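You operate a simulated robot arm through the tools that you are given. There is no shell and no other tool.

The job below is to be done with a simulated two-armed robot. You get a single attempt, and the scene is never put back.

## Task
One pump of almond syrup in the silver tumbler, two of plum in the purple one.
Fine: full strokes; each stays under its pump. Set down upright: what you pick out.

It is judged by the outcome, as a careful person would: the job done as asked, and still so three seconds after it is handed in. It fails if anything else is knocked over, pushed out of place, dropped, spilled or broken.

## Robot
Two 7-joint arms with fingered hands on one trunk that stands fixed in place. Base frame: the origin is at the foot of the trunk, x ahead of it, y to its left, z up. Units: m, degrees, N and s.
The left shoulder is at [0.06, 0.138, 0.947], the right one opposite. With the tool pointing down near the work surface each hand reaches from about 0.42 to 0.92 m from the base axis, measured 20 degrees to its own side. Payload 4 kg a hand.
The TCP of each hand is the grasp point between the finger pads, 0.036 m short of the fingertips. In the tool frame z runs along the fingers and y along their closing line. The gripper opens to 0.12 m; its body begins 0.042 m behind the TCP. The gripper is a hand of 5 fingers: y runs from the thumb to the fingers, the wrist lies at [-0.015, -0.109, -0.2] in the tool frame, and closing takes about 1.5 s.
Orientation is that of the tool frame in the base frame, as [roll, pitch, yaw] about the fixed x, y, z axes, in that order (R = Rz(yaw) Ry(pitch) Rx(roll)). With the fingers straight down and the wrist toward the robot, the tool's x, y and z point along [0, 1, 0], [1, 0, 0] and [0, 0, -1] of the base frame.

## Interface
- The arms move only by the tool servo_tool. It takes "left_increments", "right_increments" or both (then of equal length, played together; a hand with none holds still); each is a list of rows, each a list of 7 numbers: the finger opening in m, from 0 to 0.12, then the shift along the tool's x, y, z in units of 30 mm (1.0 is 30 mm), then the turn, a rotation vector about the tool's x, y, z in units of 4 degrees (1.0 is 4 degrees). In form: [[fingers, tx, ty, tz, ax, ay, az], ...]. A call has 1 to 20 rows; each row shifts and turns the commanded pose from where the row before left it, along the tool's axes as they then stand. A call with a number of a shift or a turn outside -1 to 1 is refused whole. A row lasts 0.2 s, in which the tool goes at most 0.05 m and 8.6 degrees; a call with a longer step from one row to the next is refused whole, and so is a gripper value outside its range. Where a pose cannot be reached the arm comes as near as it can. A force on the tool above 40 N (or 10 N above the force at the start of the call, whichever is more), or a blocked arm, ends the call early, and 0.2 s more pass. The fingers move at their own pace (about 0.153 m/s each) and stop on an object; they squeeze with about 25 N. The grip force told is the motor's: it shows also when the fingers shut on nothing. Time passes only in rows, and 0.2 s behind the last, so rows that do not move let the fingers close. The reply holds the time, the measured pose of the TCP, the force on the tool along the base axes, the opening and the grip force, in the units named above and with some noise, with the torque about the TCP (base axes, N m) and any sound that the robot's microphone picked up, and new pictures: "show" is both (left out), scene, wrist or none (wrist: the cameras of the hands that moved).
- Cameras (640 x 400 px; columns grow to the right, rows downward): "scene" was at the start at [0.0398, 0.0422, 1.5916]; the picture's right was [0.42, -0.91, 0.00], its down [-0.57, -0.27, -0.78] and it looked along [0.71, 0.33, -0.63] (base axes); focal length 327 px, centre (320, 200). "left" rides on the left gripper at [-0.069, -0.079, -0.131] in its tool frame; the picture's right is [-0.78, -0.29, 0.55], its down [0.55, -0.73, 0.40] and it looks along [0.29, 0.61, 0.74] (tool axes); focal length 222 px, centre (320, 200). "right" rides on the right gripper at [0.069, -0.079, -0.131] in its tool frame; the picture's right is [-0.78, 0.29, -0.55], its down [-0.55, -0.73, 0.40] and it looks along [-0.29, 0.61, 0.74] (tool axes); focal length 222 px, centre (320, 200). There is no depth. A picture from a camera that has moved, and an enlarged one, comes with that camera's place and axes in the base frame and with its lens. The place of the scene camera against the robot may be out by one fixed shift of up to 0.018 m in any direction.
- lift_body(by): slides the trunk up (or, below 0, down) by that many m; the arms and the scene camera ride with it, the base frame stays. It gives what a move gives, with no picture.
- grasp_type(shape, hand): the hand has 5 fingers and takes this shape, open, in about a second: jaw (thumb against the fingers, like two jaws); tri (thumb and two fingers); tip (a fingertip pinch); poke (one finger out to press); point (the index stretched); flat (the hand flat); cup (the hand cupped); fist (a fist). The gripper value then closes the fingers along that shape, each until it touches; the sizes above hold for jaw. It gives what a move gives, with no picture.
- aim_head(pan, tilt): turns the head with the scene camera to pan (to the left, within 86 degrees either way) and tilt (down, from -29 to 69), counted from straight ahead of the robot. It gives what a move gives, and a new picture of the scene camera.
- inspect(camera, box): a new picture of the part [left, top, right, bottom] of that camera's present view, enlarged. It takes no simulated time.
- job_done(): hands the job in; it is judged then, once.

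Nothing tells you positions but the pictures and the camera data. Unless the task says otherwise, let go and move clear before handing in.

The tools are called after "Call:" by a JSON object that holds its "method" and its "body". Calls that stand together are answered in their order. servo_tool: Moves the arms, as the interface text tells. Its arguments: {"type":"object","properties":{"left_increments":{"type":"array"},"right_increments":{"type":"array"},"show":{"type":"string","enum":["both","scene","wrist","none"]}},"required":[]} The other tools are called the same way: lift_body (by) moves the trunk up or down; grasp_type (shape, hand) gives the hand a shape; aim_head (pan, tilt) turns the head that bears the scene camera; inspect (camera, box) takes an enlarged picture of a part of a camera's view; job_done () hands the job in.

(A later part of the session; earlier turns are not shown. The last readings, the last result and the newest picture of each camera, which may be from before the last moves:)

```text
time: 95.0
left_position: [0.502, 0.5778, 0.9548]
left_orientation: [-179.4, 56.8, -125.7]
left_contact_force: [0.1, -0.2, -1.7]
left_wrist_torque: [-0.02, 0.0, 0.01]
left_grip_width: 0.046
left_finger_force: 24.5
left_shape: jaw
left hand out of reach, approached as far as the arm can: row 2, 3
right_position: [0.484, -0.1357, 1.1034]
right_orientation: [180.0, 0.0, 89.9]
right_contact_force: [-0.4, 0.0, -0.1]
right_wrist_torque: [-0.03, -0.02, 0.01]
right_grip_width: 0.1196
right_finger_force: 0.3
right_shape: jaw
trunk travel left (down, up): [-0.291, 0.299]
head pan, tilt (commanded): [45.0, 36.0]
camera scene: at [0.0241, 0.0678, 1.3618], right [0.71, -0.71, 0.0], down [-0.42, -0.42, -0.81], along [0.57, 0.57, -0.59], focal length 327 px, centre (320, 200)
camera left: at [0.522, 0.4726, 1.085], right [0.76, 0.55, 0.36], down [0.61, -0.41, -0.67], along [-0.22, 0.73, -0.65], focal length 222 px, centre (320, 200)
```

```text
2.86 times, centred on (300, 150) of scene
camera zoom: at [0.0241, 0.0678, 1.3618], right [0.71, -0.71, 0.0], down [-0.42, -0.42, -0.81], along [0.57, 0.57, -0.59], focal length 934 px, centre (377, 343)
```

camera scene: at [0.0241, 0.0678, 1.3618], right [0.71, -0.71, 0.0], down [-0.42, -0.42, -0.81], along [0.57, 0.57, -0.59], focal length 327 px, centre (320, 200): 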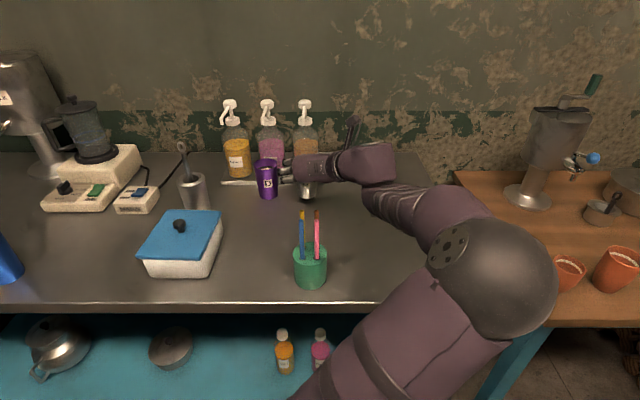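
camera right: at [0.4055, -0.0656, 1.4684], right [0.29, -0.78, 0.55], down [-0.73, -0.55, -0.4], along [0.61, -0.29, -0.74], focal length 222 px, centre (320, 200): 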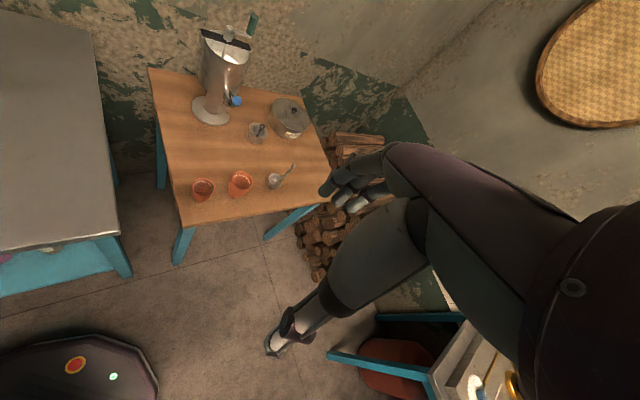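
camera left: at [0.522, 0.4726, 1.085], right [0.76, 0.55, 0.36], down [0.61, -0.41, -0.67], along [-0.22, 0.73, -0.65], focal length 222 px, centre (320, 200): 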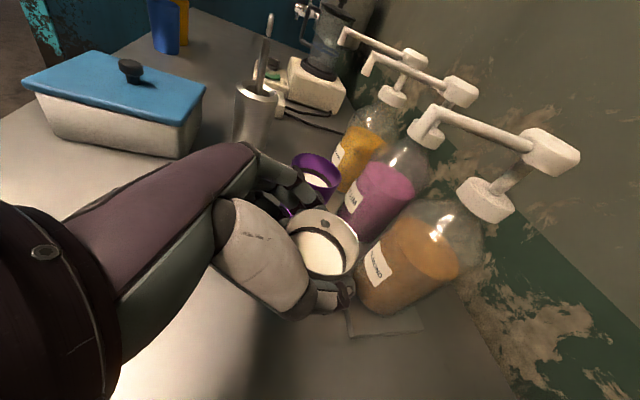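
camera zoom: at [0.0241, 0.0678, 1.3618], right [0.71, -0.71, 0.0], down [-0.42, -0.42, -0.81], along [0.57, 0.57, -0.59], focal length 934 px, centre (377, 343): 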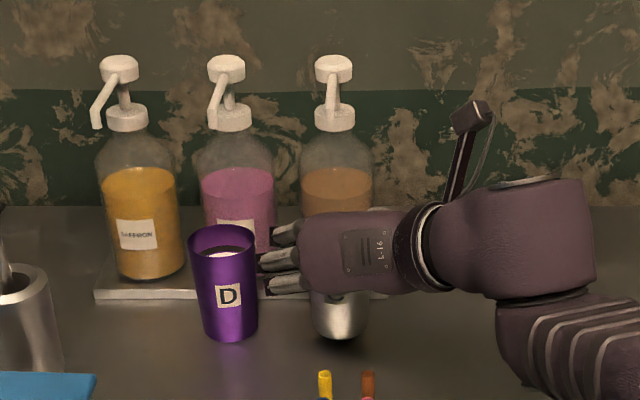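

Reach stopped 1.5 cm short again at this yaw. Easing the yaw by 10° (clearance to purple still OK) and continuing forward in small steps.

Call:
{"method": "servo_tool", "body": {"left_increments": [[0.03, 0, 0, 0, 0.697, 0, 0.456], [0.03, 0, 0, 0, 0.697, 0, 0.456], [0.03, 0, 0, 0, 0.697, 0, 0.456], [0.03, -0.146, 0, 0.223, 0, 0, 0], [0.03, 0, 0, 0, 0, 0, 0]]}}

Call:
{"method": "inspect", "body": {"camera": "left", "box": [230, 60, 550, 330]}}

Call:
{"method": "inspect", "body": {"camera": "scene", "box": [230, 80, 370, 220]}}

```text
time: 96.2
left_position: [0.5088, 0.5815, 0.9556]
left_orientation: [-179.7, 56.8, -135.9]
left_contact_force: [0.1, 0.2, -2.1]
left_wrist_torque: [-0.02, -0.01, 0.02]
left_grip_width: 0.0461
left_finger_force: 25.1
left_shape: jaw
right_position: [0.4842, -0.134, 1.1044]
right_orientation: [180.0, 0.0, 90.0]
right_contact_force: [-0.1, 0.0, -0.1]
right_wrist_torque: [0.0, -0.02, -0.03]
right_grip_width: 0.1198
right_finger_force: 0.0
right_shape: jaw
trunk travel left (down, up): [-0.291, 0.299]
head pan, tilt (commanded): [45.0, 36.0]
camera scene: at [0.0242, 0.0678, 1.3618], right [0.71, -0.71, 0.0], down [-0.42, -0.42, -0.81], along [0.57, 0.57, -0.59], focal length 327 px, centre (320, 200)
camera left: at [0.5108, 0.475, 1.0852], right [0.84, 0.41, 0.36], down [0.53, -0.51, -0.67], along [-0.09, 0.76, -0.65], focal length 222 px, centre (320, 200)
```

scene: 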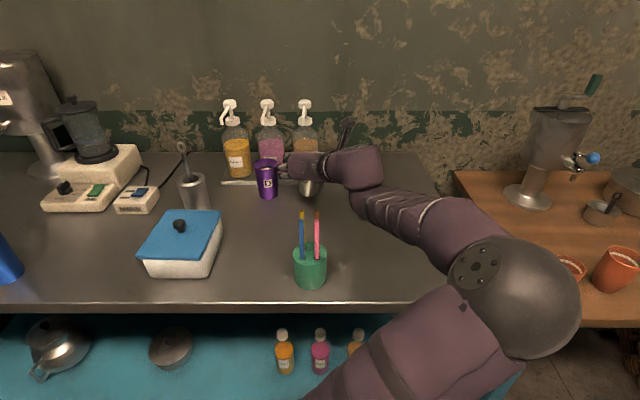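
left: 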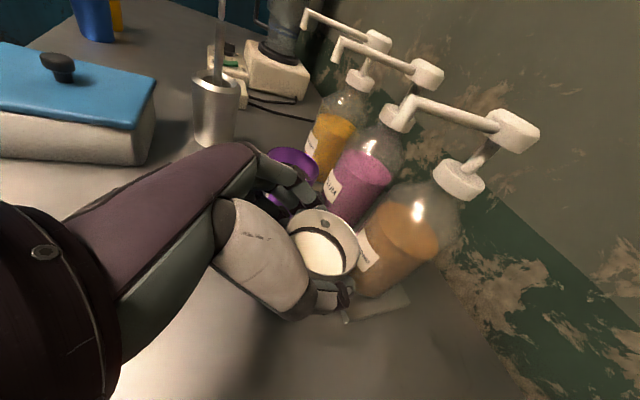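

```text
1.48 times, centred on (390, 195) of left
camera zoom: at [0.5108, 0.475, 1.0852], right [0.84, 0.41, 0.36], down [0.53, -0.51, -0.67], along [-0.09, 0.76, -0.65], focal length 329 px, centre (216, 207)
```

zoom: 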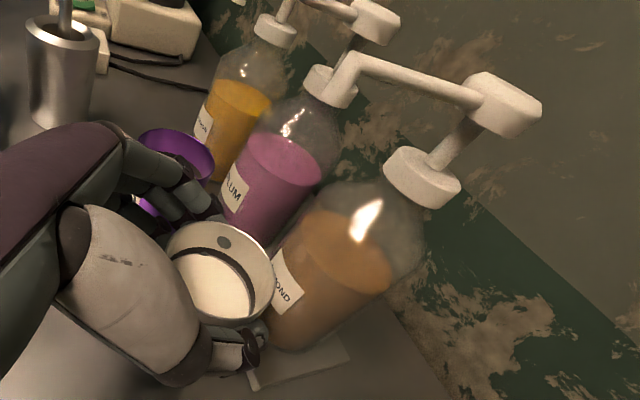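

```text
2.86 times, centred on (300, 150) of scene
camera zoom: at [0.0242, 0.0678, 1.3618], right [0.71, -0.71, 0.0], down [-0.42, -0.42, -0.81], along [0.57, 0.57, -0.59], focal length 934 px, centre (377, 343)
```

zoom: 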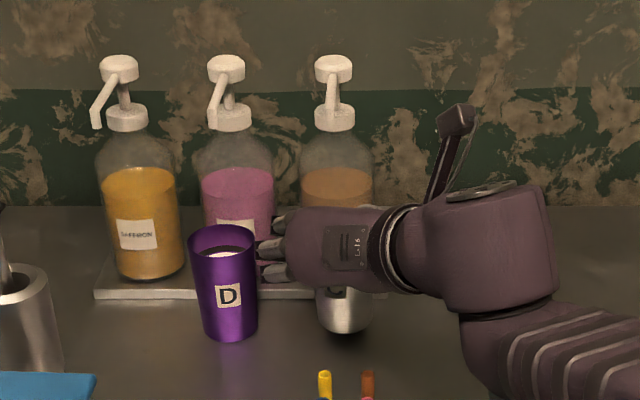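

The tip is at about (0.511, 0.603) and the cup centre at (0.514, 0.586). One more small step forward and slightly left, watching force.

Call:
{"method": "servo_tool", "body": {"left_increments": [[0.03, -0.163, 0.1, 0.251, 0, 0, 0], [0.03, 0, 0, 0, 0, 0, 0]]}}

Call:
{"method": "inspect", "body": {"camera": "left", "box": [230, 60, 550, 330]}}

Call:
{"method": "inspect", "body": {"camera": "scene", "box": [250, 130, 330, 210]}}

```text
time: 96.8
left_position: [0.5129, 0.5896, 0.9544]
left_orientation: [-179.6, 56.8, -135.8]
left_contact_force: [-0.4, 0.3, -2.4]
left_wrist_torque: [-0.01, 0.01, 0.0]
left_grip_width: 0.0463
left_finger_force: 25.0
left_shape: jaw
right_position: [0.4849, -0.1343, 1.104]
right_orientation: [179.9, 0.0, 90.1]
right_contact_force: [0.0, 0.1, 0.7]
right_wrist_torque: [-0.04, -0.01, -0.04]
right_grip_width: 0.1199
right_finger_force: 0.0
right_shape: jaw
trunk travel left (down, up): [-0.291, 0.299]
head pan, tilt (commanded): [45.0, 36.0]
camera scene: at [0.024, 0.0678, 1.3617], right [0.71, -0.71, 0.0], down [-0.42, -0.42, -0.81], along [0.57, 0.57, -0.59], focal length 327 px, centre (320, 200)
camera left: at [0.5154, 0.4832, 1.0845], right [0.84, 0.41, 0.36], down [0.53, -0.51, -0.67], along [-0.09, 0.76, -0.65], focal length 222 px, centre (320, 200)
```

scene: 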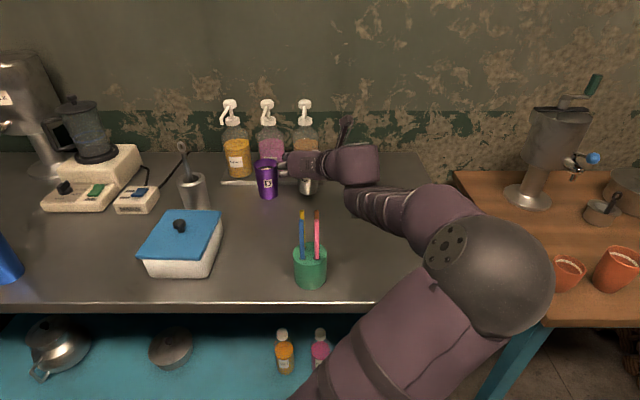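
left: 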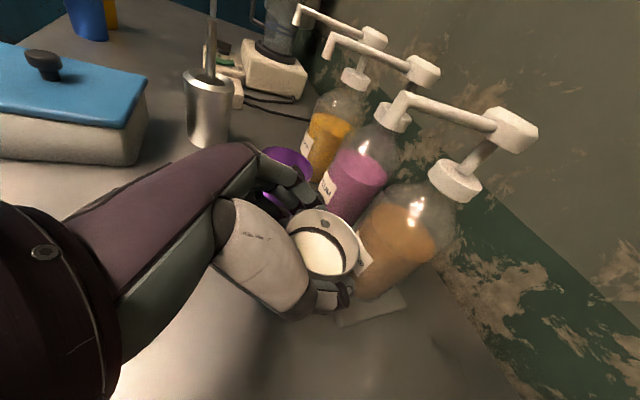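

```text
1.48 times, centred on (390, 195) of left
camera zoom: at [0.5154, 0.4832, 1.0845], right [0.84, 0.41, 0.36], down [0.53, -0.51, -0.67], along [-0.09, 0.76, -0.65], focal length 329 px, centre (216, 207)
```

zoom: 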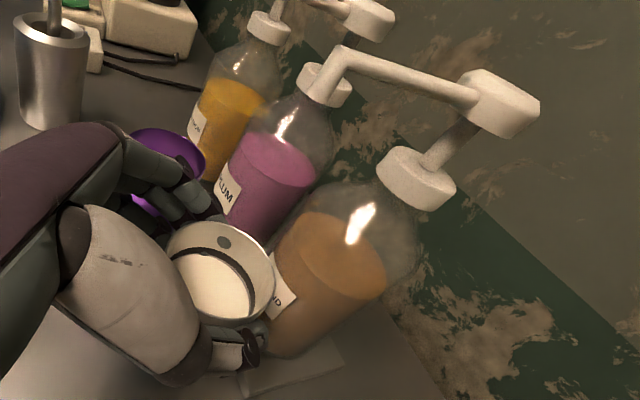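

```text
5.00 times, centred on (290, 170) of scene
camera zoom: at [0.024, 0.0678, 1.3617], right [0.71, -0.71, 0.0], down [-0.42, -0.42, -0.81], along [0.57, 0.57, -0.59], focal length 1634 px, centre (470, 350)
```

zoom: 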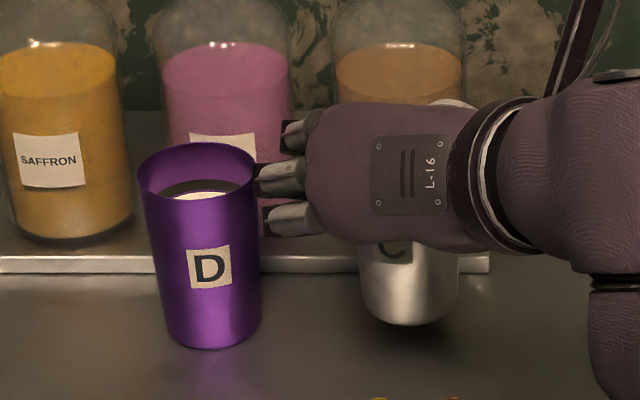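

No contact with the purple cup, and the silver cup centre is within ~1 cm of the spout axis. Lowering to the table.

Call:
{"method": "lift_body", "body": {"by": -0.01}}

Call:
{"method": "lift_body", "body": {"by": -0.003}}

```text
time: 97.4
left_position: [0.5137, 0.5905, 0.9439]
left_orientation: [-179.5, 56.8, -135.6]
left_contact_force: [0.1, -0.4, -1.4]
left_wrist_torque: [-0.01, 0.01, -0.04]
left_grip_width: 0.0461
left_finger_force: 24.9
left_shape: jaw
right_position: [0.4832, -0.1338, 1.0926]
right_orientation: [-180.0, 0.0, 90.0]
right_contact_force: [-1.0, 0.9, 0.2]
right_wrist_torque: [-0.02, 0.0, 0.01]
right_grip_width: 0.1197
right_finger_force: 0.1
right_shape: jaw
trunk travel left (down, up): [-0.281, 0.309]
head pan, tilt (commanded): [45.0, 36.0]
```

```text
time: 97.9
left_position: [0.5137, 0.5906, 0.9413]
left_orientation: [-179.7, 56.8, -135.8]
left_contact_force: [1.4, 0.4, 2.0]
left_wrist_torque: [0.08, 0.01, -0.01]
left_grip_width: 0.0462
left_finger_force: 25.4
left_shape: jaw
right_position: [0.4841, -0.135, 1.0906]
right_orientation: [-180.0, 0.0, 90.1]
right_contact_force: [-0.1, -0.5, -0.1]
right_wrist_torque: [0.01, 0.01, -0.01]
right_grip_width: 0.1198
right_finger_force: 0.1
right_shape: jaw
trunk travel left (down, up): [-0.278, 0.312]
head pan, tilt (commanded): [45.0, 36.0]
```

Contact felt. Opening a little while shifting the hand slightly right (to give the fingers room from the purple cup), then backing straight out horizontally.

Call:
{"method": "servo_tool", "body": {"left_increments": [[0.048, 0, 0, 0, 0, 0, 0], [0.05, 0, 0, 0, 0, 0, 0], [0.053, 0, -0.03, 0, 0, 0, 0], [0.056, 0, -0.03, 0, 0, 0, 0], [0.059, 0, -0.03, 0, 0, 0, 0], [0.062, 0, -0.02, 0, 0, 0, 0], [0.062, 0, 0, 0, 0, 0, 0]]}}

Call:
{"method": "inspect", "body": {"camera": "left", "box": [230, 110, 470, 330]}}

Call:
{"method": "inspect", "body": {"camera": "scene", "box": [250, 130, 330, 210]}}

```text
time: 99.5
left_position: [0.5158, 0.5866, 0.9425]
left_orientation: [-179.5, 56.9, -135.6]
left_contact_force: [0.3, -0.2, 0.6]
left_wrist_torque: [0.0, 0.03, -0.01]
left_grip_width: 0.062
left_finger_force: 0.0
left_shape: jaw
right_position: [0.4833, -0.1353, 1.0911]
right_orientation: [-179.9, 0.0, 89.9]
right_contact_force: [-0.4, 0.4, -0.7]
right_wrist_torque: [-0.01, 0.02, 0.04]
right_grip_width: 0.1196
right_finger_force: 0.0
right_shape: jaw
trunk travel left (down, up): [-0.278, 0.312]
head pan, tilt (commanded): [45.0, 36.0]
camera scene: at [0.024, 0.0676, 1.3488], right [0.71, -0.71, 0.0], down [-0.42, -0.42, -0.81], along [0.57, 0.57, -0.59], focal length 327 px, centre (320, 200)
camera left: at [0.5178, 0.4811, 1.072], right [0.84, 0.41, 0.36], down [0.53, -0.51, -0.67], along [-0.09, 0.76, -0.65], focal length 222 px, centre (320, 200)
```

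scene: 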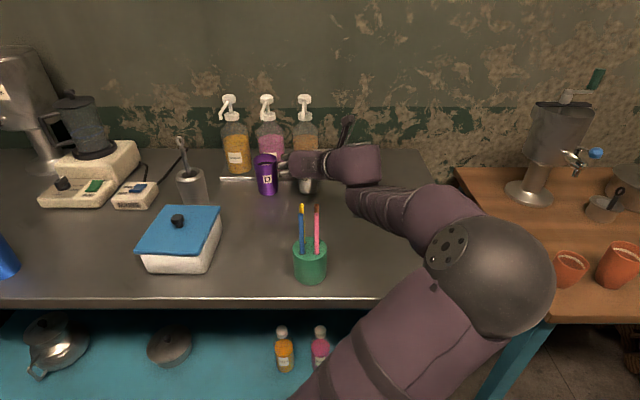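
left: 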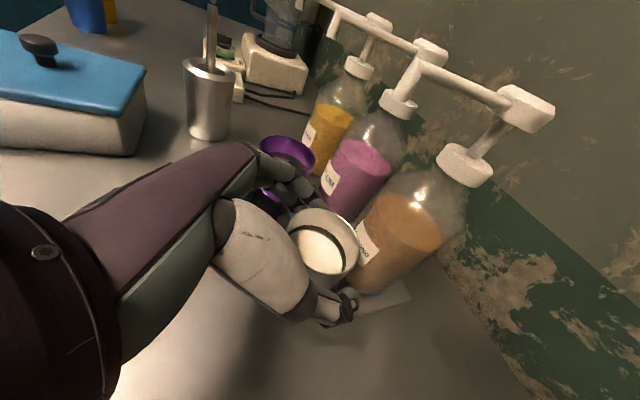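

```text
1.82 times, centred on (350, 220) of left
camera zoom: at [0.5178, 0.4811, 1.072], right [0.84, 0.41, 0.36], down [0.53, -0.51, -0.67], along [-0.09, 0.76, -0.65], focal length 404 px, centre (266, 164)
```

zoom: 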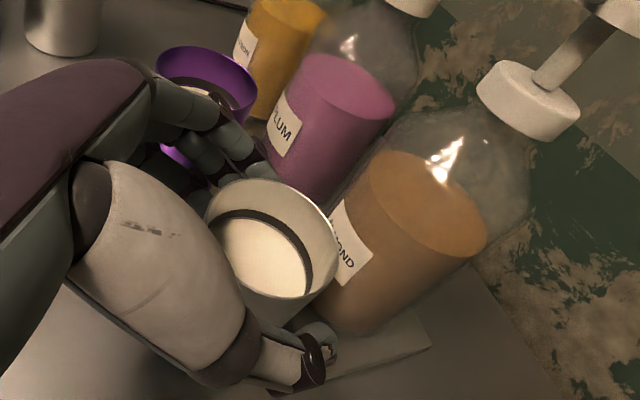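

```text
5.00 times, centred on (290, 170) of scene
camera zoom: at [0.024, 0.0676, 1.3488], right [0.71, -0.71, 0.0], down [-0.42, -0.42, -0.81], along [0.57, 0.57, -0.59], focal length 1634 px, centre (470, 350)
```

zoom: 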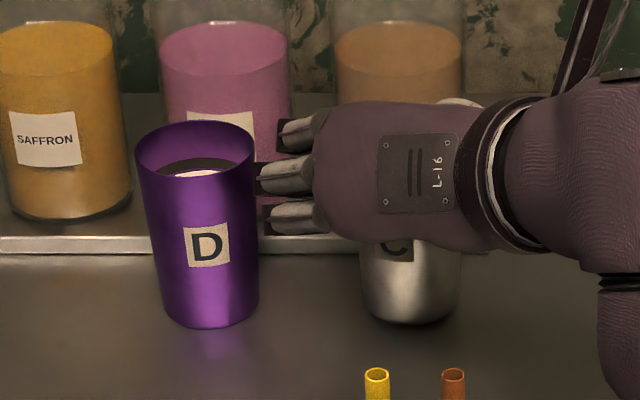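

Released cleanly; the silver cup stands under the almond spout. Backing straight out.

Call:
{"method": "servo_tool", "body": {"left_increments": [[0.062, 0.2, 0, -0.307, 0, 0, 0], [0.062, 0.3, 0, -0.46, 0, 0, 0], [0.062, 0.35, 0, -0.537, 0, 0, 0], [0.062, 0.387, 0, -0.593, 0, 0, 0], [0.062, 0.387, 0, -0.593, 0, 0, 0], [0.062, 0, 0, 0, 0, 0, 0]]}}

Call:
{"method": "inspect", "body": {"camera": "left", "box": [260, 80, 560, 330]}}

Call:
{"method": "inspect", "body": {"camera": "scene", "box": [220, 80, 380, 220]}}

```text
time: 100.9
left_position: [0.4518, 0.5235, 0.9419]
left_orientation: [-179.7, 56.8, -135.9]
left_contact_force: [0.6, -0.7, 0.7]
left_wrist_torque: [0.01, -0.01, -0.01]
left_grip_width: 0.0618
left_finger_force: 0.1
left_shape: jaw
right_position: [0.4839, -0.1354, 1.0894]
right_orientation: [-179.9, 0.1, 90.0]
right_contact_force: [-0.2, 1.1, -0.2]
right_wrist_torque: [0.02, -0.01, 0.03]
right_grip_width: 0.1196
right_finger_force: 0.1
right_shape: jaw
trunk travel left (down, up): [-0.278, 0.312]
head pan, tilt (commanded): [45.0, 36.0]
camera scene: at [0.0239, 0.0674, 1.3488], right [0.71, -0.71, 0.0], down [-0.42, -0.42, -0.81], along [0.57, 0.57, -0.59], focal length 327 px, centre (320, 200)
camera left: at [0.4539, 0.4179, 1.0722], right [0.84, 0.41, 0.36], down [0.53, -0.51, -0.67], along [-0.09, 0.76, -0.65], focal length 222 px, centre (320, 200)
```

scene: 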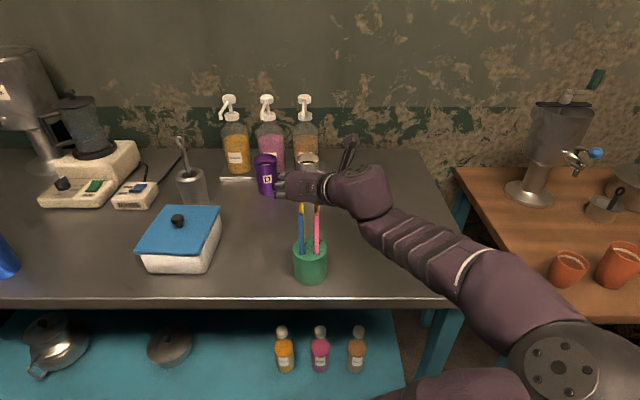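
left: 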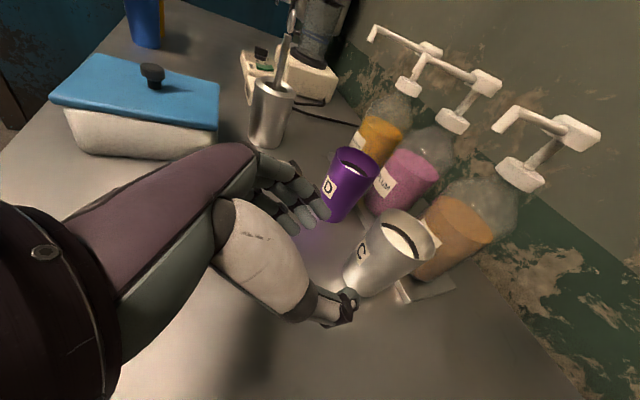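

```text
1.60 times, centred on (410, 205) of left
camera zoom: at [0.4539, 0.4179, 1.0722], right [0.84, 0.41, 0.36], down [0.53, -0.51, -0.67], along [-0.09, 0.76, -0.65], focal length 355 px, centre (176, 192)
```

zoom: 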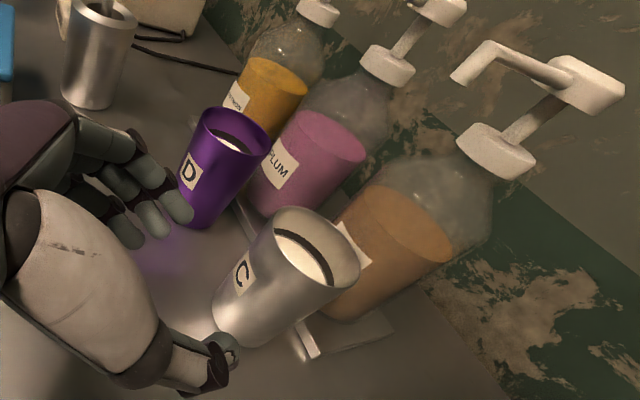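

```text
2.86 times, centred on (300, 150) of scene
camera zoom: at [0.0239, 0.0674, 1.3488], right [0.71, -0.71, 0.0], down [-0.42, -0.42, -0.81], along [0.57, 0.57, -0.59], focal length 934 px, centre (377, 343)
```

zoom: 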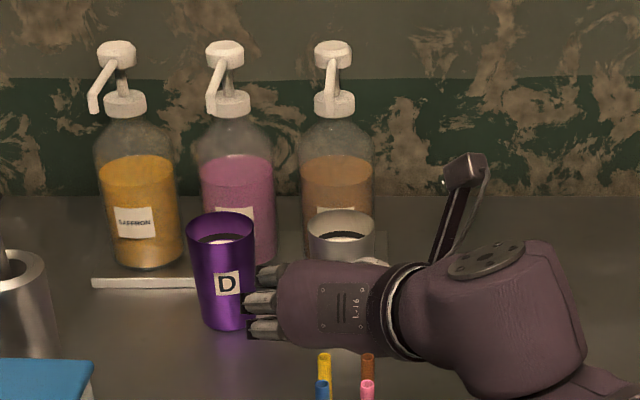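

Both tumblers stand upright under their spouts (silver/almond, purple/plum). Now raising the trunk to prepare for pressing the pumps from above.

Call:
{"method": "lift_body", "body": {"by": 0.28}}

Call:
{"method": "servo_tool", "body": {"left_increments": [[0.08, 0, 0, 0, 0.525, 0.531, 0.967], [0.08, 0, 0, 0, 0.525, 0.531, 0.967], [0.08, 0, 0, 0, 0.525, 0.531, 0.967], [0.08, 0, 0, 0, 0.525, 0.531, 0.967], [0.08, 0, 0, 0, 0.525, 0.531, 0.967], [0.08, 0, 0, 0, 0.525, 0.531, 0.967], [0.08, 0, 0, 0, 0.525, 0.531, 0.967], [0.08, 0, 0, 0, 0.525, 0.531, 0.967], [0.08, 0, 0, 0, 0.525, 0.531, 0.967], [0.08, 0, 0, 0, 0.525, 0.531, 0.967], [0.08, 0, 0, 0, 0.525, 0.531, 0.967]]}}

```text
time: 103.8
left_position: [0.4523, 0.5247, 1.2233]
left_orientation: [-179.6, 56.8, -135.8]
left_contact_force: [-0.4, 0.2, 0.3]
left_wrist_torque: [-0.01, 0.01, -0.01]
left_grip_width: 0.0617
left_finger_force: 0.1
left_shape: jaw
right_position: [0.4854, -0.1341, 1.3705]
right_orientation: [180.0, -0.1, 90.0]
right_contact_force: [0.1, -0.1, -0.3]
right_wrist_torque: [-0.01, 0.01, -0.03]
right_grip_width: 0.1199
right_finger_force: 0.1
right_shape: jaw
trunk travel left (down, up): [-0.558, 0.032]
head pan, tilt (commanded): [45.0, 36.0]
```

```text
time: 106.2
left_position: [0.4518, 0.5242, 1.2212]
left_orientation: [167.0, 26.4, 170.9]
left_contact_force: [-0.5, -0.5, -0.6]
left_wrist_torque: [0.01, -0.02, -0.02]
left_grip_width: 0.0796
left_finger_force: 0.1
left_shape: jaw
right_position: [0.4839, -0.1337, 1.3711]
right_orientation: [-180.0, -0.1, 90.1]
right_contact_force: [-0.4, -0.1, 0.5]
right_wrist_torque: [-0.05, -0.03, -0.01]
right_grip_width: 0.1198
right_finger_force: 0.1
right_shape: jaw
trunk travel left (down, up): [-0.558, 0.032]
head pan, tilt (commanded): [45.0, 36.0]
camera scene: at [0.0236, 0.068, 1.6287], right [0.71, -0.71, 0.0], down [-0.42, -0.42, -0.81], along [0.57, 0.57, -0.59], focal length 327 px, centre (320, 200)
camera left: at [0.4473, 0.4175, 1.3512], right [0.93, -0.31, -0.19], down [-0.34, -0.58, -0.74], along [0.12, 0.75, -0.65], focal length 222 px, centre (320, 200)
```

scene: 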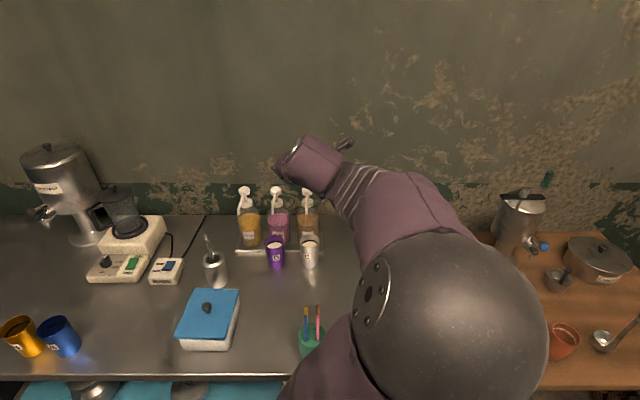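
left: 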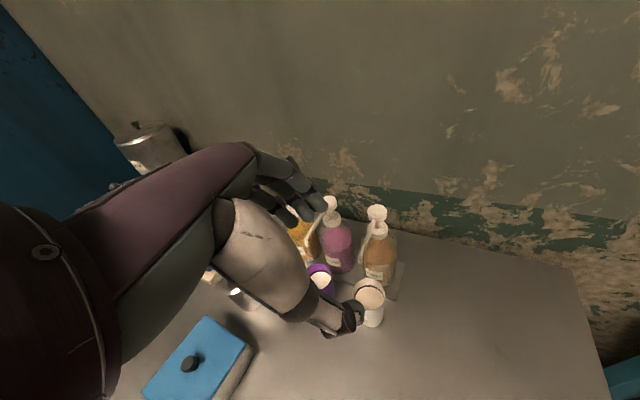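

Continuing the rotation to point the fingers straight down.

Call:
{"method": "servo_tool", "body": {"left_increments": [[0.08, 0, 0, 0, 0.525, 0.531, 0.967], [0.08, 0, 0, 0, 0.525, 0.531, 0.967], [0.08, 0, 0, 0, 0.525, 0.531, 0.967], [0.08, 0, 0, 0, 0.525, 0.531, 0.967], [0.08, 0, 0, 0, 0.525, 0.531, 0.967], [0.08, 0, 0, 0, 0.525, 0.531, 0.967], [0.08, 0, 0, 0, 0.525, 0.531, 0.967], [0.08, 0, 0, 0, 0.525, 0.531, 0.967], [0.08, 0, 0, 0, 0.525, 0.531, 0.967], [0.08, 0, 0, 0, 0.525, 0.531, 0.967], [0.08, 0, 0, 0, 0, 0, 0]]}}

```text
time: 108.6
left_position: [0.4536, 0.5245, 1.2212]
left_orientation: [-179.9, 0.2, 134.3]
left_contact_force: [-0.3, 0.3, -0.5]
left_wrist_torque: [-0.02, 0.0, 0.01]
left_grip_width: 0.0798
left_finger_force: 0.0
left_shape: jaw
right_position: [0.484, -0.1347, 1.3689]
right_orientation: [-180.0, -0.1, 90.0]
right_contact_force: [-0.2, -1.2, -0.2]
right_wrist_torque: [0.0, -0.02, -0.01]
right_grip_width: 0.1194
right_finger_force: 0.0
right_shape: jaw
trunk travel left (down, up): [-0.558, 0.032]
head pan, tilt (commanded): [45.0, 36.0]
camera scene: at [0.0239, 0.0673, 1.6288], right [0.71, -0.71, 0.0], down [-0.42, -0.42, -0.81], along [0.57, 0.57, -0.59], focal length 327 px, centre (320, 200)
camera left: at [0.4438, 0.4198, 1.3529], right [0.34, -0.77, -0.54], down [-0.91, -0.12, -0.4], along [0.24, 0.63, -0.74], focal length 222 px, centre (320, 200)
```

scene: 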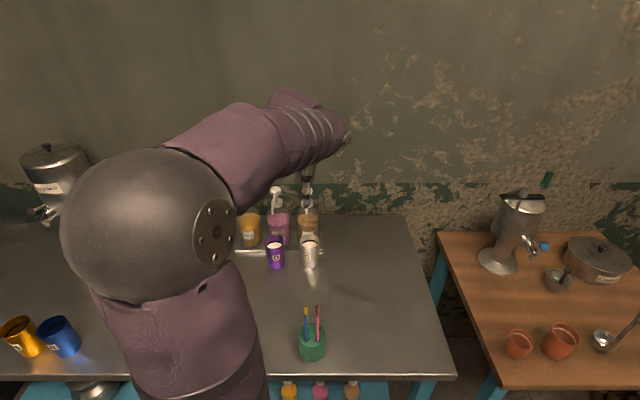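
left: 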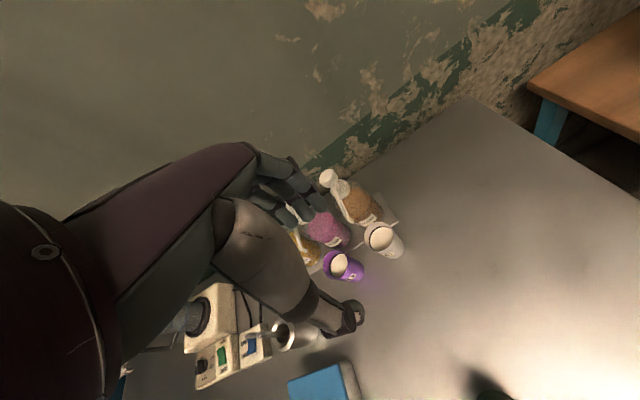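

Fingers point straight down now. Changing the left hand to the poke shape and looking at where the finger ends up.

Call:
{"method": "grasp_type", "body": {"hand": "left", "shape": "poke"}}

Call:
{"method": "inspect", "body": {"camera": "left", "box": [0, 0, 640, 400]}}

Call:
{"method": "inspect", "body": {"camera": "scene", "box": [220, 60, 400, 280]}}

```text
time: 109.5
left_position: [0.4532, 0.5241, 1.2211]
left_orientation: [-179.9, 0.3, 134.5]
left_contact_force: [0.8, -0.7, -0.6]
left_wrist_torque: [-0.01, 0.01, -0.01]
left_grip_width: 0.0002
left_finger_force: 0.0
left_shape: poke
right_position: [0.4846, -0.1341, 1.3708]
right_orientation: [-179.9, 0.0, 90.0]
right_contact_force: [0.6, 0.5, -0.6]
right_wrist_torque: [-0.04, 0.02, 0.03]
right_grip_width: 0.1198
right_finger_force: 0.0
right_shape: jaw
trunk travel left (down, up): [-0.558, 0.032]
head pan, tilt (commanded): [45.0, 36.0]
```

```text
1.00 times, centred on (320, 200) of left (not enlarged: the box is as wide or as high as the picture)
camera zoom: at [0.4438, 0.4201, 1.3528], right [0.34, -0.77, -0.54], down [-0.91, -0.12, -0.4], along [0.24, 0.63, -0.74], focal length 222 px, centre (320, 200)
```

zoom: 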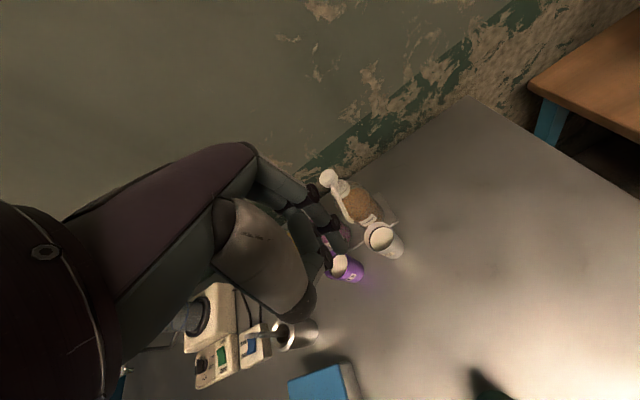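

```text
1.82 times, centred on (310, 170) of scene
camera zoom: at [0.024, 0.0676, 1.6288], right [0.71, -0.71, 0.0], down [-0.42, -0.42, -0.81], along [0.57, 0.57, -0.59], focal length 594 px, centre (338, 254)
```

zoom: 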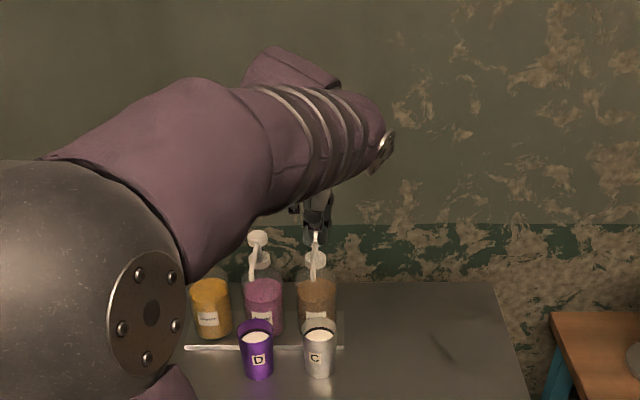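

Call:
{"method": "inspect", "body": {"camera": "left", "box": [220, 120, 440, 300]}}

Call:
{"method": "inspect", "body": {"camera": "scene", "box": [280, 130, 350, 220]}}

```text
2.22 times, centred on (330, 210) of left
camera zoom: at [0.4438, 0.4201, 1.3528], right [0.34, -0.77, -0.54], down [-0.91, -0.12, -0.4], along [0.24, 0.63, -0.74], focal length 494 px, centre (298, 178)
```

zoom: 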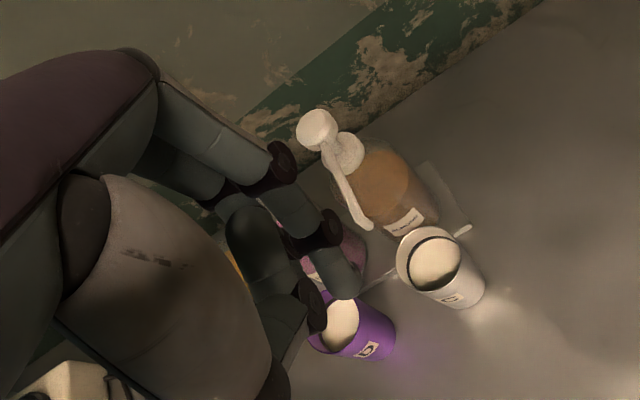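

```text
4.44 times, centred on (315, 175) of scene
camera zoom: at [0.024, 0.0676, 1.6288], right [0.71, -0.71, 0.0], down [-0.42, -0.42, -0.81], along [0.57, 0.57, -0.59], focal length 1452 px, centre (342, 311)
```

zoom: 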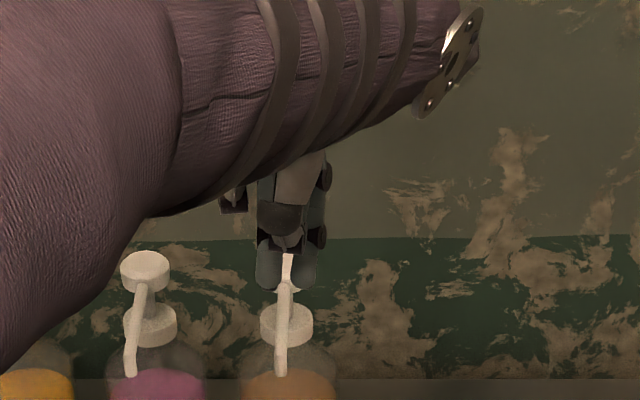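

Call:
{"method": "inspect", "body": {"camera": "left", "box": [270, 170, 370, 290]}}

Call:
{"method": "inspect", "body": {"camera": "scene", "box": [295, 160, 325, 205]}}

```text
3.33 times, centred on (320, 230) of left
camera zoom: at [0.4438, 0.4201, 1.3528], right [0.34, -0.77, -0.54], down [-0.91, -0.12, -0.4], along [0.24, 0.63, -0.74], focal length 740 px, centre (320, 100)
```

zoom: 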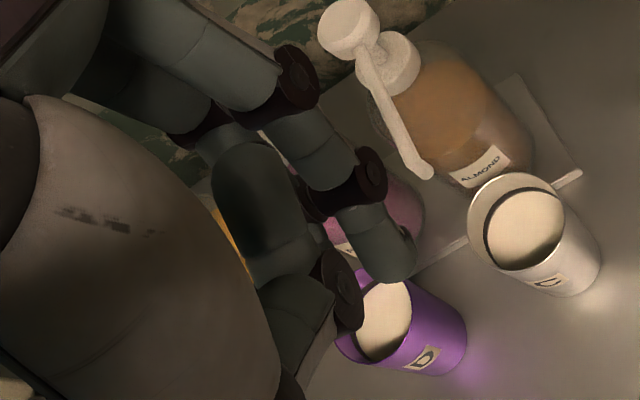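

```text
8.89 times, centred on (310, 182) of scene
camera zoom: at [0.024, 0.0676, 1.6288], right [0.71, -0.71, 0.0], down [-0.42, -0.42, -0.81], along [0.57, 0.57, -0.59], focal length 2905 px, centre (409, 356)
```

zoom: 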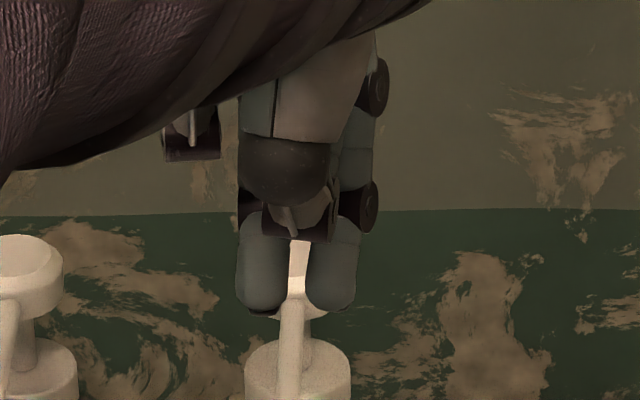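

The poke shape gives two fingertips side by side (±9 mm about the tool axis, ~3.6 cm below the TCP), well suited to the ~3.3 cm knob. Moving above the almond knob at a safe height.

Call:
{"method": "servo_tool", "body": {"left_increments": [[0.0, 0.065, 0.85, 0, 0, 0, 0], [0.0, 0.065, 0.85, 0, 0, 0, 0], [0.0, 0.065, 0.85, 0, 0, 0, 0], [0.0, 0.065, 0.85, 0, 0, 0, 0], [0.0, 0.065, 0.85, 0, 0, 0, 0], [0.0, 0.065, 0.85, 0, 0, 0, 0], [0.0, 0.065, 0.85, 0, 0, 0, 0], [0.0, 0, 0, 0, 0, 0, 0]]}}

Call:
{"method": "inspect", "body": {"camera": "left", "box": [240, 120, 440, 300]}}

Call:
{"method": "inspect", "body": {"camera": "scene", "box": [270, 120, 370, 240]}}

```text
time: 111.3
left_position: [0.5702, 0.6592, 1.2202]
left_orientation: [-179.9, 0.3, 134.4]
left_contact_force: [-0.5, 0.5, -0.3]
left_wrist_torque: [0.02, 0.01, 0.02]
left_grip_width: 0.0
left_finger_force: 0.0
left_shape: poke
right_position: [0.484, -0.1358, 1.3705]
right_orientation: [180.0, 0.0, 90.0]
right_contact_force: [0.5, -0.1, -0.7]
right_wrist_torque: [-0.01, -0.02, -0.03]
right_grip_width: 0.1197
right_finger_force: 0.1
right_shape: jaw
trunk travel left (down, up): [-0.558, 0.032]
head pan, tilt (commanded): [45.0, 36.0]
camera scene: at [0.0234, 0.0672, 1.6288], right [0.71, -0.71, 0.0], down [-0.42, -0.42, -0.81], along [0.57, 0.57, -0.59], focal length 327 px, centre (320, 200)
camera left: at [0.561, 0.5553, 1.3522], right [0.34, -0.77, -0.54], down [-0.91, -0.12, -0.4], along [0.24, 0.63, -0.74], focal length 222 px, centre (320, 200)
```

scene: 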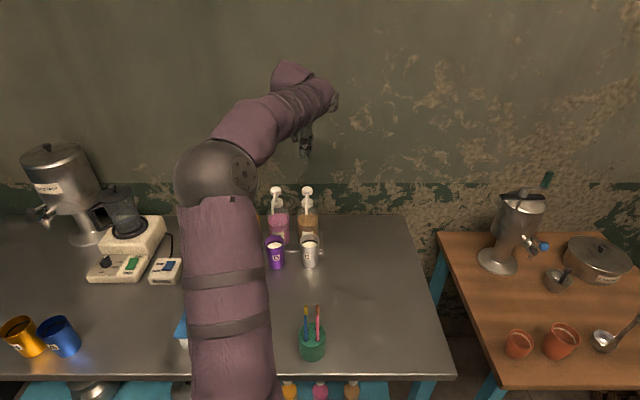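
left: 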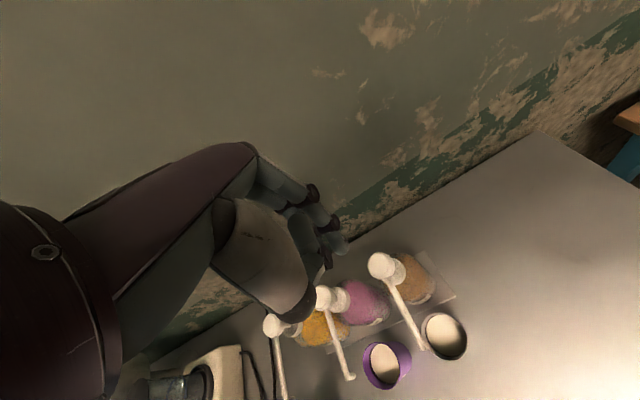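

```text
2.22 times, centred on (340, 210) of left
camera zoom: at [0.561, 0.5553, 1.3522], right [0.34, -0.77, -0.54], down [-0.91, -0.12, -0.4], along [0.24, 0.63, -0.74], focal length 494 px, centre (276, 178)
```

zoom: 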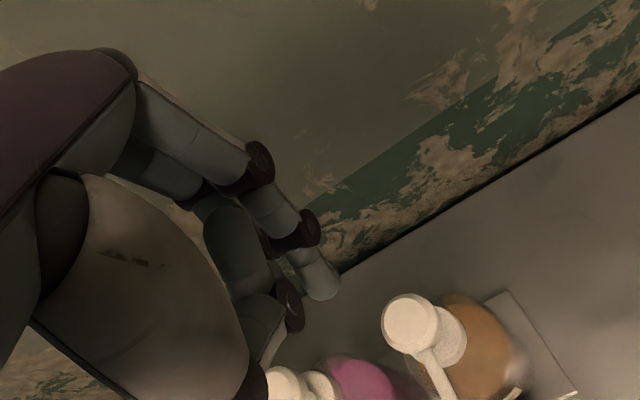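

```text
3.33 times, centred on (320, 180) of scene
camera zoom: at [0.0234, 0.0672, 1.6288], right [0.71, -0.71, 0.0], down [-0.42, -0.42, -0.81], along [0.57, 0.57, -0.59], focal length 1089 px, centre (320, 267)
```

zoom: 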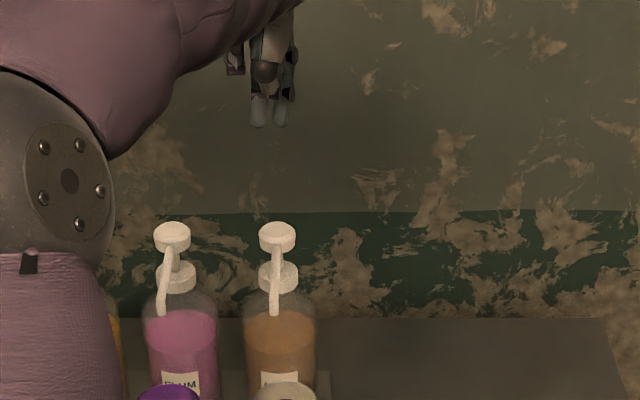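

The almond knob measures about (0.575, 0.661). Shifting 6 mm and descending to ~2 cm above it.

Call:
{"method": "servo_tool", "body": {"left_increments": [[0.0, -0.07, 0.203, 0, 0, 0, 0], [0.0, 0, 0, 0.9, 0, 0, 0], [0.0, 0, 0, 0.9, 0, 0, 0], [0.0, 0, 0, 0.9, 0, 0, 0], [0.0, 0, 0, 0, 0, 0, 0]]}}

Call:
{"method": "inspect", "body": {"camera": "left", "box": [260, 160, 440, 320]}}

Call:
{"method": "inspect", "body": {"camera": "scene", "box": [270, 130, 350, 230]}}

```text
time: 112.5
left_position: [0.5744, 0.6612, 1.1406]
left_orientation: [-179.9, 0.3, 134.5]
left_contact_force: [0.5, 0.3, 0.8]
left_wrist_torque: [-0.02, 0.01, 0.02]
left_grip_width: 0.0
left_finger_force: 0.0
left_shape: poke
right_position: [0.4853, -0.1348, 1.3705]
right_orientation: [180.0, -0.1, 90.1]
right_contact_force: [0.7, -0.4, -0.8]
right_wrist_torque: [0.04, 0.02, 0.01]
right_grip_width: 0.1197
right_finger_force: 0.1
right_shape: jaw
trunk travel left (down, up): [-0.558, 0.032]
head pan, tilt (commanded): [45.0, 36.0]
camera scene: at [0.0238, 0.0675, 1.6288], right [0.71, -0.71, 0.0], down [-0.42, -0.42, -0.81], along [0.57, 0.57, -0.59], focal length 327 px, centre (320, 200)
camera left: at [0.566, 0.5565, 1.272], right [0.34, -0.77, -0.54], down [-0.91, -0.13, -0.4], along [0.24, 0.63, -0.74], focal length 222 px, centre (320, 200)
```

scene: 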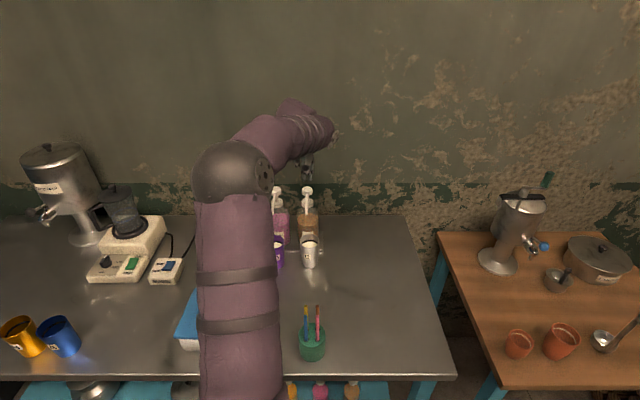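
left: 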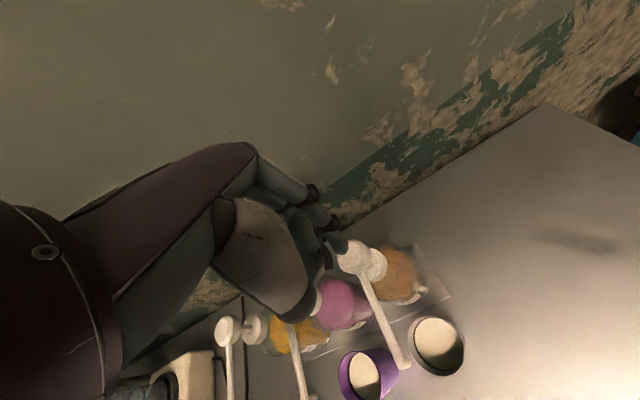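

```text
2.50 times, centred on (350, 240) of left
camera zoom: at [0.566, 0.5565, 1.272], right [0.34, -0.77, -0.54], down [-0.91, -0.13, -0.4], along [0.24, 0.63, -0.74], focal length 555 px, centre (245, 100)
```

zoom: 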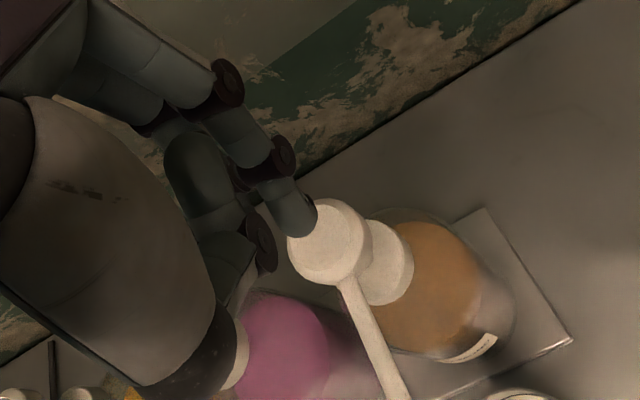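

```text
4.00 times, centred on (310, 180) of scene
camera zoom: at [0.0238, 0.0675, 1.6288], right [0.71, -0.71, 0.0], down [-0.42, -0.42, -0.81], along [0.57, 0.57, -0.59], focal length 1307 px, centre (360, 280)
```

zoom: 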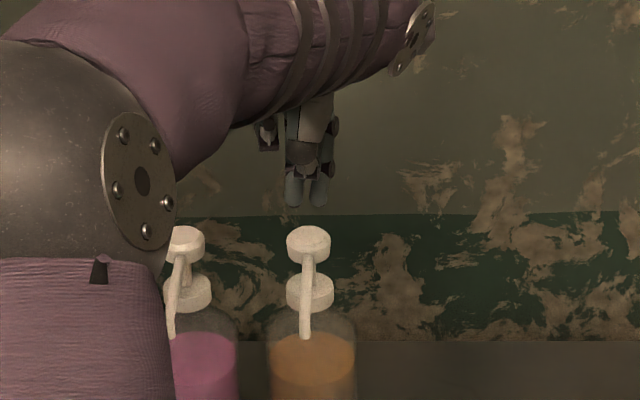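

Fingertips are centred above the almond knob. Descending slowly to just above contact.

Call:
{"method": "servo_tool", "body": {"left_increments": [[0.0, -0.03, 0.1, 0.3, 0, 0, 0], [0.0, 0, 0, 0.3, 0, 0, 0], [0.0, 0, 0, 0, 0, 0, 0]], "show": "none"}}

Call:
{"method": "inspect", "body": {"camera": "left", "box": [260, 160, 440, 320]}}

Call:
{"method": "inspect", "body": {"camera": "scene", "box": [280, 150, 340, 230]}}

```text
time: 113.3
left_position: [0.5787, 0.6632, 1.1227]
left_orientation: [-179.9, 0.3, 134.6]
left_contact_force: [-0.5, -0.1, -0.4]
left_wrist_torque: [0.03, 0.0, -0.01]
left_grip_width: 0.0
left_finger_force: 0.1
left_shape: poke
right_position: [0.4851, -0.1346, 1.3706]
right_orientation: [179.9, 0.0, 89.9]
right_contact_force: [0.1, 0.4, 0.1]
right_wrist_torque: [0.01, 0.01, 0.02]
right_grip_width: 0.1197
right_finger_force: 0.1
right_shape: jaw
trunk travel left (down, up): [-0.558, 0.032]
head pan, tilt (commanded): [45.0, 36.0]
```

```text
2.50 times, centred on (350, 240) of left
camera zoom: at [0.5689, 0.5587, 1.2541], right [0.34, -0.77, -0.54], down [-0.91, -0.12, -0.4], along [0.24, 0.63, -0.74], focal length 555 px, centre (245, 100)
```

zoom: 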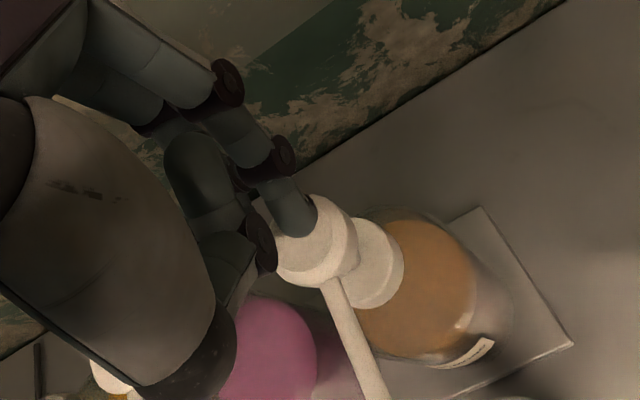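

```text
5.00 times, centred on (310, 190) of scene
camera zoom: at [0.024, 0.0677, 1.6288], right [0.71, -0.71, 0.0], down [-0.42, -0.42, -0.81], along [0.57, 0.57, -0.59], focal length 1634 px, centre (370, 250)
```

zoom: 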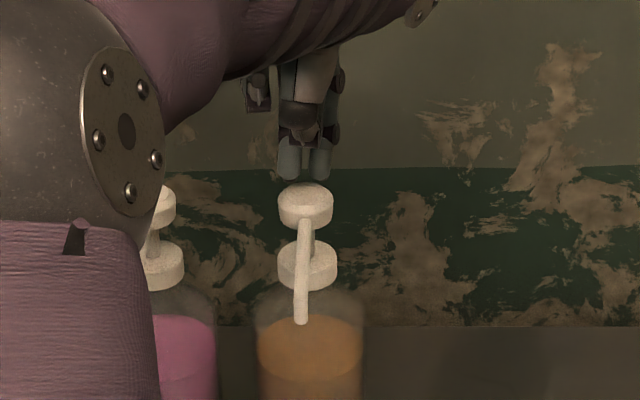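

Fingertips hover right over the knob centre. Pressing down gradually now, checking force.

Call:
{"method": "servo_tool", "body": {"left_increments": [[0.0, 0, 0, 0.2, 0, 0, 0], [0.0, 0, 0, 0.2, 0, 0, 0], [0.0, 0, 0, 0, 0, 0, 0]], "show": "none"}}

Call:
{"method": "inspect", "body": {"camera": "scene", "box": [280, 150, 340, 230]}}

```text
time: 114.1
left_position: [0.5779, 0.6639, 1.1101]
left_orientation: [180.0, 0.2, 134.4]
left_contact_force: [0.4, -0.7, -0.3]
left_wrist_torque: [0.01, -0.03, -0.01]
left_grip_width: 0.0
left_finger_force: 0.2
left_shape: poke
right_position: [0.4846, -0.1353, 1.3703]
right_orientation: [-180.0, 0.0, 90.0]
right_contact_force: [0.3, 0.0, 0.6]
right_wrist_torque: [0.01, -0.03, -0.02]
right_grip_width: 0.1198
right_finger_force: 0.1
right_shape: jaw
trunk travel left (down, up): [-0.558, 0.032]
head pan, tilt (commanded): [45.0, 36.0]
```

```text
5.00 times, centred on (310, 190) of scene
camera zoom: at [0.024, 0.0676, 1.6288], right [0.71, -0.71, 0.0], down [-0.42, -0.42, -0.81], along [0.57, 0.57, -0.59], focal length 1634 px, centre (370, 250)
```

zoom: 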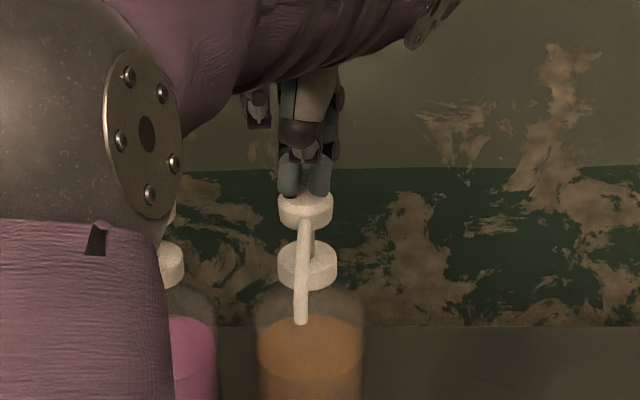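

Call:
{"method": "servo_tool", "body": {"left_increments": [[0.0, 0, 0, 0.2, 0, 0, 0], [0.0, 0, 0, 0.2, 0, 0, 0], [0.0, 0, 0, 0, 0, 0, 0]], "show": "none"}}

Call:
{"method": "inspect", "body": {"camera": "scene", "box": [280, 150, 340, 230]}}

```text
time: 114.9
left_position: [0.5772, 0.6638, 1.0991]
left_orientation: [179.9, 0.3, 134.4]
left_contact_force: [-1.0, 1.5, 8.3]
left_wrist_torque: [0.02, 0.0, 0.01]
left_grip_width: 0.0
left_finger_force: 0.0
left_shape: poke
right_position: [0.4839, -0.1355, 1.3697]
right_orientation: [179.9, 0.0, 90.0]
right_contact_force: [0.4, -0.1, -0.3]
right_wrist_torque: [-0.03, 0.01, -0.01]
right_grip_width: 0.1196
right_finger_force: 0.0
right_shape: jaw
trunk travel left (down, up): [-0.558, 0.032]
head pan, tilt (commanded): [45.0, 36.0]
```

```text
5.00 times, centred on (310, 190) of scene
camera zoom: at [0.0233, 0.067, 1.6289], right [0.71, -0.71, 0.0], down [-0.42, -0.42, -0.81], along [0.57, 0.57, -0.59], focal length 1634 px, centre (370, 250)
```

zoom: 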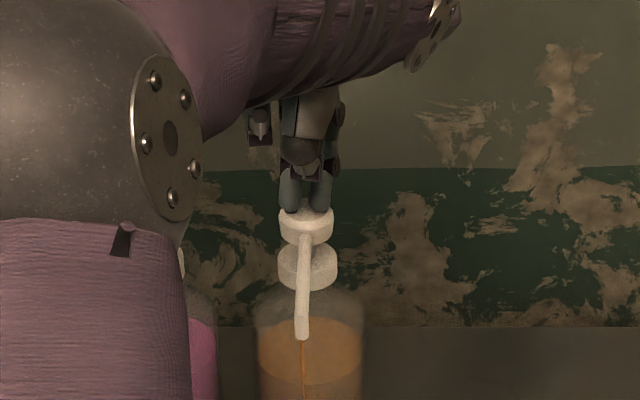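

Syrup is flowing (8 N). Pressing on to the bottom of the stroke.

Call:
{"method": "servo_tool", "body": {"left_increments": [[0.0, 0, 0, 0.2, 0, 0, 0], [0.0, 0, 0, 0.2, 0, 0, 0], [0.0, 0, 0, 0.2, 0, 0, 0], [0.0, 0, 0, 0, 0, 0, 0]], "show": "none"}}

Call:
{"method": "inspect", "body": {"camera": "scene", "box": [280, 150, 340, 230]}}

```text
time: 115.7
left_position: [0.581, 0.6652, 1.0927]
left_orientation: [178.7, 0.5, 134.3]
left_contact_force: [-4.2, -3.8, 18.5]
left_wrist_torque: [-0.13, 0.16, -0.01]
left_grip_width: 0.0002
left_finger_force: 0.1
left_shape: poke
right_position: [0.4835, -0.1354, 1.3699]
right_orientation: [-179.9, -0.1, 90.0]
right_contact_force: [-0.3, 0.0, -0.4]
right_wrist_torque: [0.01, -0.01, 0.01]
right_grip_width: 0.1198
right_finger_force: 0.0
right_shape: jaw
trunk travel left (down, up): [-0.558, 0.032]
head pan, tilt (commanded): [45.0, 36.0]
stopped in row 4 (left hand): the force on the tool passed its limit at 42 N (the readings are from after the stop); the commanded pose is now the measured one
```

```text
5.00 times, centred on (310, 190) of scene
camera zoom: at [0.0226, 0.066, 1.6287], right [0.71, -0.71, 0.0], down [-0.41, -0.41, -0.81], along [0.57, 0.57, -0.59], focal length 1634 px, centre (370, 250)
```

zoom: 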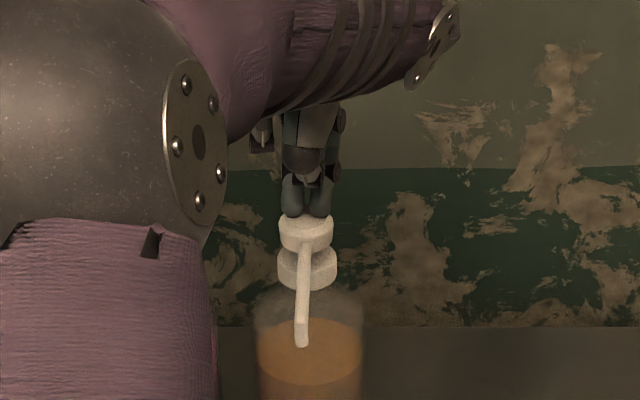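

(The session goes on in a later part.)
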